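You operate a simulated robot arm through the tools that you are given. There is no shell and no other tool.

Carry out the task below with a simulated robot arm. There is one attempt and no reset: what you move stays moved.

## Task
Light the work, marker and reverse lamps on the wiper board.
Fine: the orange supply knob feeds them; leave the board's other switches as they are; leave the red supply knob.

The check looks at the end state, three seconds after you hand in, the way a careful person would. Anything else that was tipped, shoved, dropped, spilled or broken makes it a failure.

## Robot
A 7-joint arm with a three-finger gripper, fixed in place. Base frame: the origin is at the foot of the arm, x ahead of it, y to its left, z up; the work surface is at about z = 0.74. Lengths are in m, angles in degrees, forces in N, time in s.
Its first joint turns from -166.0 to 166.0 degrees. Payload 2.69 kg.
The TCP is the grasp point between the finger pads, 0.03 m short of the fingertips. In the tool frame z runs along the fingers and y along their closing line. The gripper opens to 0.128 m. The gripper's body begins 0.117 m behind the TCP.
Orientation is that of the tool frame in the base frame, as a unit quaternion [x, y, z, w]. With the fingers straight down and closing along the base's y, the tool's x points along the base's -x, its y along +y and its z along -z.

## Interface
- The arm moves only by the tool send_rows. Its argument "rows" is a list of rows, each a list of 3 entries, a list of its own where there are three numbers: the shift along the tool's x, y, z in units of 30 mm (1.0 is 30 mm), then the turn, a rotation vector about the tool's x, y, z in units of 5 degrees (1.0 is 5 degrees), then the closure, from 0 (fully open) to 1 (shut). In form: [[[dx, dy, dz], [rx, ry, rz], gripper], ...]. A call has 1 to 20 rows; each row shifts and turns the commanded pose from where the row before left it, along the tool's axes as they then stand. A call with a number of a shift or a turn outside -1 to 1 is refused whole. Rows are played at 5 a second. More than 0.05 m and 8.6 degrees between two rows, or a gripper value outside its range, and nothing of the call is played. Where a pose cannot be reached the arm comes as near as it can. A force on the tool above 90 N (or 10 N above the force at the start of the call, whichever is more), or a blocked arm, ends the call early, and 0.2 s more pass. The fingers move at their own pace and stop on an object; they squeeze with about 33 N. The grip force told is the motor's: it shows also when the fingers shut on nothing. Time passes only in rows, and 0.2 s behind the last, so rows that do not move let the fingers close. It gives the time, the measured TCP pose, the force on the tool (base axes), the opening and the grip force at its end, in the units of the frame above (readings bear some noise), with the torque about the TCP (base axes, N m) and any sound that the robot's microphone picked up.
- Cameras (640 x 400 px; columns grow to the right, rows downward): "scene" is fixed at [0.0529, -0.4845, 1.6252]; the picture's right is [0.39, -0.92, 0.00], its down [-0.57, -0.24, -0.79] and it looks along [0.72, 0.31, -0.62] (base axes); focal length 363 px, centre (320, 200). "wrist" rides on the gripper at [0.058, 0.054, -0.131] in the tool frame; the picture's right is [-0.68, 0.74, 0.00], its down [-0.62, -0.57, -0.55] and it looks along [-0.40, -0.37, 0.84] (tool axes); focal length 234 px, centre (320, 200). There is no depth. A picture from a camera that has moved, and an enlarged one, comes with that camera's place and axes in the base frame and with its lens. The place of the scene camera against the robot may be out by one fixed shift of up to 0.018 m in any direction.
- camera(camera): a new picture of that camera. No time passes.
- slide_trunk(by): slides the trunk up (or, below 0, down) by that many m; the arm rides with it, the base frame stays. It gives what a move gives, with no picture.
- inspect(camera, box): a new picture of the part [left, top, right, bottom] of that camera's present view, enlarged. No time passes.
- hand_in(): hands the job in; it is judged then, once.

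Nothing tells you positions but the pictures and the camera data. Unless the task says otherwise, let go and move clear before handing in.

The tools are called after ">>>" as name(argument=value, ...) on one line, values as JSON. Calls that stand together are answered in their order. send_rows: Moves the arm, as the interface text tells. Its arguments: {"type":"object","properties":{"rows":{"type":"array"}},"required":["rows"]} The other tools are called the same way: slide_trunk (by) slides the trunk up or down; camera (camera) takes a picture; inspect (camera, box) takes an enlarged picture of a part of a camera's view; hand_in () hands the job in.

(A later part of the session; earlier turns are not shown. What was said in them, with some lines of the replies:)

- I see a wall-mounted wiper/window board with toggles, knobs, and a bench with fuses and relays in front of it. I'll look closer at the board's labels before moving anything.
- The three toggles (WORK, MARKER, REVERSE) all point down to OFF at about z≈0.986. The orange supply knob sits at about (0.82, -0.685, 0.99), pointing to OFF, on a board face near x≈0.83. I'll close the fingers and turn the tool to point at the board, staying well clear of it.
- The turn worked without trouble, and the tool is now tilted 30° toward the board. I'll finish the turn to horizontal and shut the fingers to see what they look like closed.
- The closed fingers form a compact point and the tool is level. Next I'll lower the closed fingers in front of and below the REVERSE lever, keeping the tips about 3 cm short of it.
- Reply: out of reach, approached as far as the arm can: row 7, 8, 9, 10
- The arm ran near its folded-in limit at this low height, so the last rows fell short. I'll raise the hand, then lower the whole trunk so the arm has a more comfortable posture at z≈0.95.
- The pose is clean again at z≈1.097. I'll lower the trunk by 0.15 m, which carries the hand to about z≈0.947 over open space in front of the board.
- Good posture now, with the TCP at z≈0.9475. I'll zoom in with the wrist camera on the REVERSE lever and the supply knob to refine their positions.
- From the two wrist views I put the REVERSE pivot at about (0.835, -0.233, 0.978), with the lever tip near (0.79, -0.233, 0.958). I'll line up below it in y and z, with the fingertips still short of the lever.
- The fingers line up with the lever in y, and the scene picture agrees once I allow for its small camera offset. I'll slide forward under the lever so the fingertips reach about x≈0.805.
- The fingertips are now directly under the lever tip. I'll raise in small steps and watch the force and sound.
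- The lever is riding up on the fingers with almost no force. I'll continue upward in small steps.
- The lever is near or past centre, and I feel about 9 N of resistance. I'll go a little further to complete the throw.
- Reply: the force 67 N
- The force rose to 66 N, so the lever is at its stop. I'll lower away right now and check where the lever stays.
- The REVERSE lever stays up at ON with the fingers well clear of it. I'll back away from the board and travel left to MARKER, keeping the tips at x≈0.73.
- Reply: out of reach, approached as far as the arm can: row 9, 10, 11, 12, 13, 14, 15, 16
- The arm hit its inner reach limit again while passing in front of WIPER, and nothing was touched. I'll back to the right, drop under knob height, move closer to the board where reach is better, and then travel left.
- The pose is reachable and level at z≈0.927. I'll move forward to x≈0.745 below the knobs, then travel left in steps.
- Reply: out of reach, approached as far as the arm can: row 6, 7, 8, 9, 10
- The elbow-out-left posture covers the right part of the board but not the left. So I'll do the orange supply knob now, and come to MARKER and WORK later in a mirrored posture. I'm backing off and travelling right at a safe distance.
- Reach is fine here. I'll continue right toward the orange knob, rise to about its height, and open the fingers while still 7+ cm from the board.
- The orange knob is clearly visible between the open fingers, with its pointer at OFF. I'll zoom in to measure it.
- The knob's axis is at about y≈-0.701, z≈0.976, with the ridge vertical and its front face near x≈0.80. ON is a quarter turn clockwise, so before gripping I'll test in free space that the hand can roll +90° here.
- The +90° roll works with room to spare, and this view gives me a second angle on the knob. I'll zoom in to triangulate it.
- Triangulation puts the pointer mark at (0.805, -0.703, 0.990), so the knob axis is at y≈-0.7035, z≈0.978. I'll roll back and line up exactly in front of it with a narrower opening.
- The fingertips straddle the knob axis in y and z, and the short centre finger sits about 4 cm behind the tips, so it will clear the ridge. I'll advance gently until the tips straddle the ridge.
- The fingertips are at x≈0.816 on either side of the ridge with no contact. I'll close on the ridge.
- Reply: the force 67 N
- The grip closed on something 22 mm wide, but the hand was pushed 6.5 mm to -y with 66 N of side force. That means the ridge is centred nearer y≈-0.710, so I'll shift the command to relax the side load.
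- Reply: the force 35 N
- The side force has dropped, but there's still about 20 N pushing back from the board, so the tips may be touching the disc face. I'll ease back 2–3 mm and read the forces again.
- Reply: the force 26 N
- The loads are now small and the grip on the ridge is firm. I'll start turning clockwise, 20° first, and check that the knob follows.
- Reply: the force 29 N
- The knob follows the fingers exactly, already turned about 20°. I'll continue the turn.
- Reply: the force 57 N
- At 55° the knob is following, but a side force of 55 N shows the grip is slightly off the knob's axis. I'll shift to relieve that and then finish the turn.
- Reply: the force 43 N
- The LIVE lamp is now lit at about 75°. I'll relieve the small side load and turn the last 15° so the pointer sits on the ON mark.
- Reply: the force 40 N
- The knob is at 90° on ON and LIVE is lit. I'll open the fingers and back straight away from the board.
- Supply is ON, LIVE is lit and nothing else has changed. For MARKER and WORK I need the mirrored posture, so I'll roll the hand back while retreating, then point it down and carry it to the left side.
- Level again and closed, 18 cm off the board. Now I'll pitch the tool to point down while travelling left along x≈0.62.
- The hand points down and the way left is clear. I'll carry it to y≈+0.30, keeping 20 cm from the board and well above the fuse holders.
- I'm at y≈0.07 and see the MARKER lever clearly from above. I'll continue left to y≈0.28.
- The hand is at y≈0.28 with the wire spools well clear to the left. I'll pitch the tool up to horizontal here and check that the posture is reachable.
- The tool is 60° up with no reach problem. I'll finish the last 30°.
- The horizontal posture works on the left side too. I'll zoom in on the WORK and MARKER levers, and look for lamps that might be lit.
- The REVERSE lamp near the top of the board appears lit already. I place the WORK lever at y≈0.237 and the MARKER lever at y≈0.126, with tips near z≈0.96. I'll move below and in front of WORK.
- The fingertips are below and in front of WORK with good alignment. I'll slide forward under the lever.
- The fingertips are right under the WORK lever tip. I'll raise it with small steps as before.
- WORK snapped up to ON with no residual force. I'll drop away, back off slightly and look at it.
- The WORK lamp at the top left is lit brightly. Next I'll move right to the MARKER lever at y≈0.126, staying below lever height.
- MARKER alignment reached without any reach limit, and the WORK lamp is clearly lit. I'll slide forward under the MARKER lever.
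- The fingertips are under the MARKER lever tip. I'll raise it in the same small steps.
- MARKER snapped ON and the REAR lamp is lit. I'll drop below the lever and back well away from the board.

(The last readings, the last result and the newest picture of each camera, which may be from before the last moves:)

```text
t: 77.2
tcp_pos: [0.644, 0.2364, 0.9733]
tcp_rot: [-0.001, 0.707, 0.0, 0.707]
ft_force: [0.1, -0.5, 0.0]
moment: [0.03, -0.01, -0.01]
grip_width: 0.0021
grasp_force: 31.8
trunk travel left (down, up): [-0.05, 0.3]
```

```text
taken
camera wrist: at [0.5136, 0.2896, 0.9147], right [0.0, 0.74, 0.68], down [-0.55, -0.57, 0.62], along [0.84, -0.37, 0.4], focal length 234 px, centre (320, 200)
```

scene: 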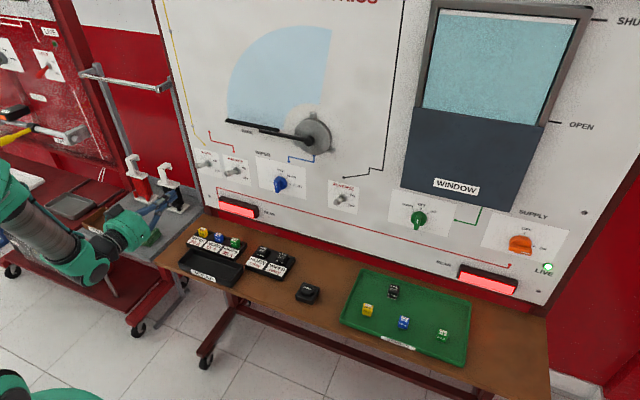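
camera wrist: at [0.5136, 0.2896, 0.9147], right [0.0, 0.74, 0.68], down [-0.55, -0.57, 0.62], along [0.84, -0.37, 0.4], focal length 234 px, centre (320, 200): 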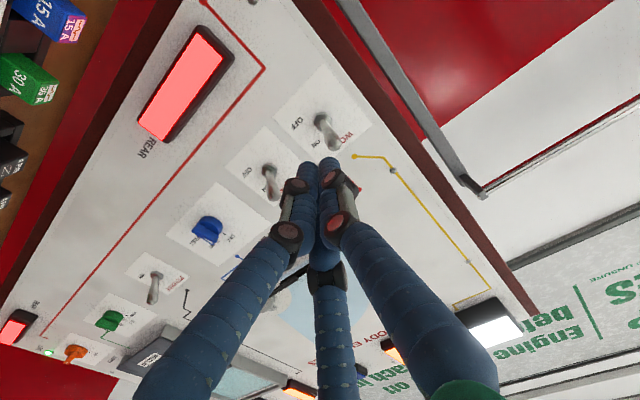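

Both REAR lamps, the WORK lamp and the amber markers look lit, with all three levers up. I'll zoom in to confirm the REVERSE lamp and everything else.

>>> inspect(camera="wrist", box=[200, 280, 520, 400])

>>> inspect(camera="scene", box=[180, 110, 400, 250])

>>> inspect(camera="scene", box=[380, 170, 600, 310])

>>> inspect(camera="wrist", box=[0, 220, 200, 380])

```text
2.00 times, centred on (360, 340) of wrist
camera zoom: at [0.5136, 0.2896, 0.9147], right [0.0, 0.74, 0.68], down [-0.55, -0.57, 0.62], along [0.84, -0.37, 0.4], focal length 468 px, centre (240, -80)
```

zoom: 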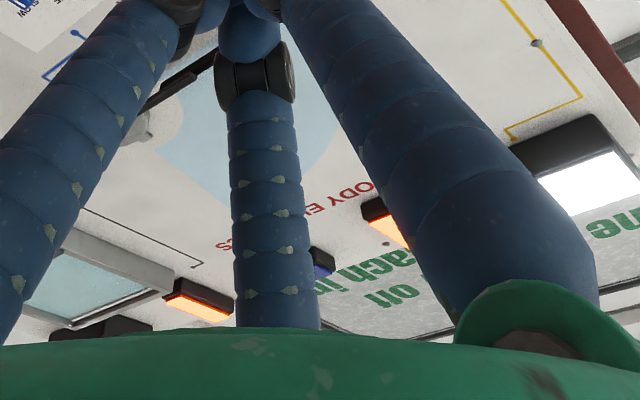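

```text
2.86 times, centred on (290, 180) of scene
camera zoom: at [0.0529, -0.4845, 1.6252], right [0.39, -0.92, 0.0], down [-0.57, -0.24, -0.79], along [0.72, 0.31, -0.62], focal length 1037 px, centre (406, 257)
```

zoom: 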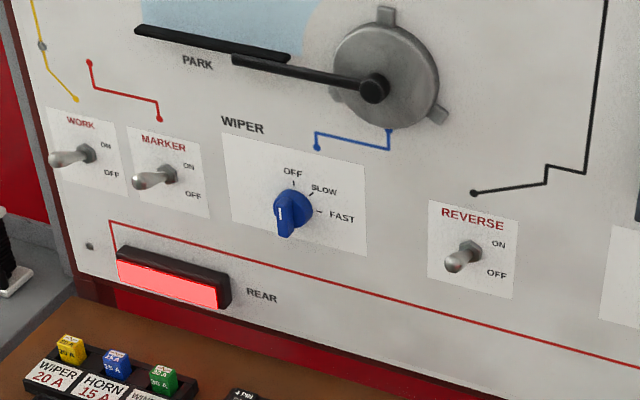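

```text
2.86 times, centred on (490, 240) of scene
camera zoom: at [0.0529, -0.4845, 1.6252], right [0.39, -0.92, 0.0], down [-0.57, -0.24, -0.79], along [0.72, 0.31, -0.62], focal length 1037 px, centre (-166, 86)
```

zoom: 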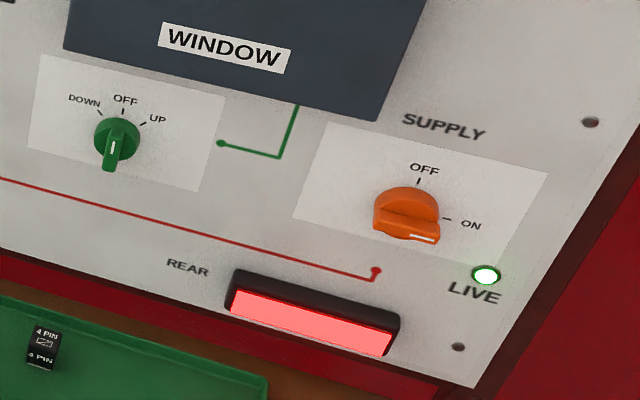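

```text
2.50 times, centred on (100, 300) of wrist
camera zoom: at [0.5136, 0.2896, 0.9147], right [0.0, 0.74, 0.68], down [-0.55, -0.57, 0.62], along [0.84, -0.37, 0.4], focal length 585 px, centre (870, -50)
```

zoom: 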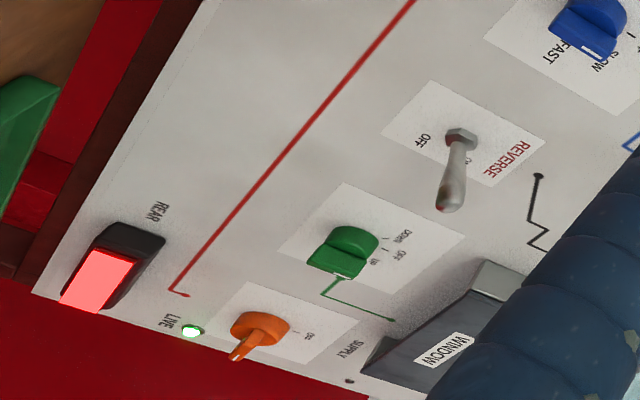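

All three levers are at ON, the supply is ON and the WIPER and WINDOW knobs are unchanged. The REVERSE lamp's lens is hidden by the palm in this view, so I'll raise the trunk back to its start height for a better look.

>>> slide_trunk(by=0.15)

>>> camera(camera="wrist")

>>> camera(camera="scene")

```text
t: 78.9
tcp_pos: [0.6448, 0.2356, 1.1234]
tcp_rot: [-0.001, 0.707, 0.001, 0.707]
ft_force: [-0.7, 0.5, 0.2]
moment: [0.01, -0.02, -0.01]
grip_width: 0.0019
grasp_force: 31.3
trunk travel left (down, up): [-0.2, 0.15]
```

```text
taken
camera wrist: at [0.5137, 0.2895, 1.0647], right [0.0, 0.74, 0.68], down [-0.55, -0.57, 0.62], along [0.84, -0.37, 0.4], focal length 234 px, centre (320, 200)
```

wrist: 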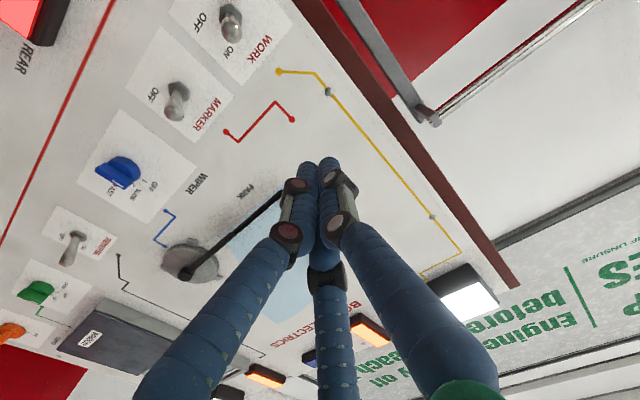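

```text
taken
```

scene: 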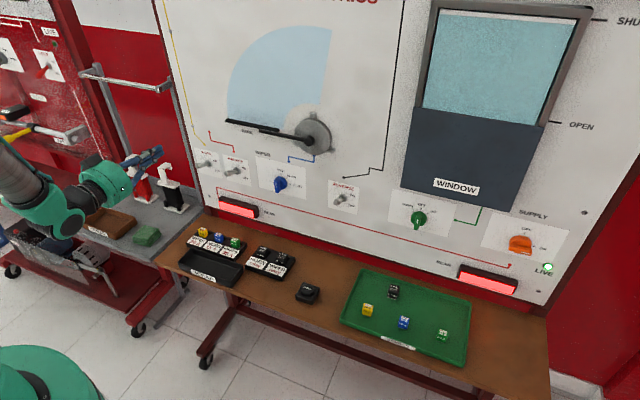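

>>> inspect(camera="wrist", box=[180, 320, 320, 400])

>>> inspect(camera="wrist", box=[20, 0, 300, 280])

```text
4.57 times, centred on (250, 360) of wrist
camera zoom: at [0.5137, 0.2895, 1.0647], right [0.0, 0.74, 0.68], down [-0.55, -0.57, 0.62], along [0.84, -0.37, 0.4], focal length 1070 px, centre (640, -531)
```

zoom: 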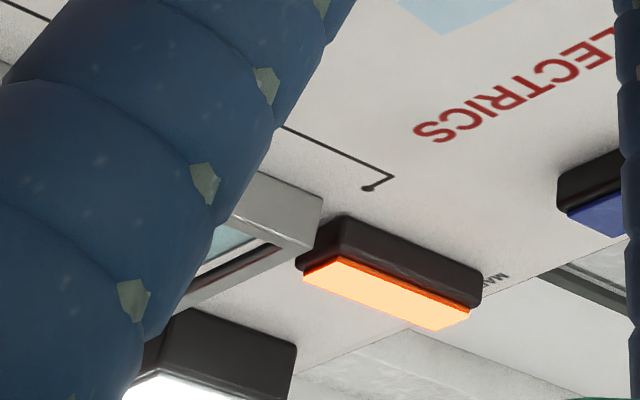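

```text
1.43 times, centred on (160, 140) of wrist
camera zoom: at [0.5137, 0.2895, 1.0647], right [0.0, 0.74, 0.68], down [-0.55, -0.57, 0.62], along [0.84, -0.37, 0.4], focal length 334 px, centre (549, 286)
```

zoom: 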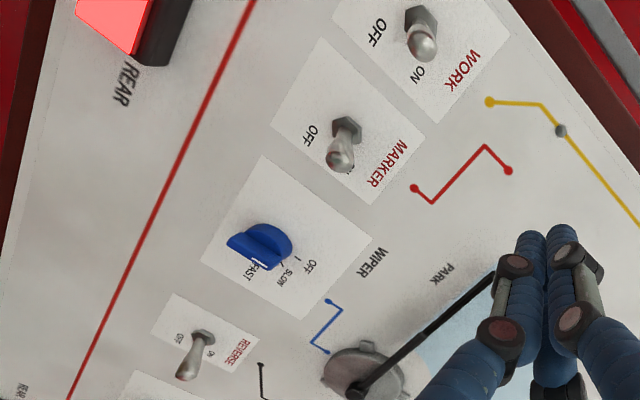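

The work, marker and reverse lamps on the wiper board are all lit. The reverse lamp came on with its own lever before WORK was switched, and both white lamps, the amber markers and the REAR lamps are on now. Orange supply is ON with LIVE lit, the other switches are untouched and the arm is clear, so I'm handing in.

>>> hand_in()

```text
The job is handed in.
```

The work, marker and reverse lamps on the wiper board are lit, and I've handed the job in. The result of the check hasn't come back.

- **Supply:** I turned the orange knob a quarter turn to ON, and the LIVE light came on. I didn't touch the red supply knob.
- **Lamps:** The WORK, MARKER and REVERSE levers are all up at ON. The pictures show both white lamps, the amber markers and the red REAR lamps lit.
- **Other switches:** The WIPER and WINDOW knobs are still where they started, and nothing on the bench was moved.
- **Forces:** I pushed REVERSE to its stop with about 66 N before backing off. Gripping the supply knob briefly put a similar side load on it. Neither shows any damage in the pictures.

The gripper is empty and clear of the board, and the trunk is back at its starting height.
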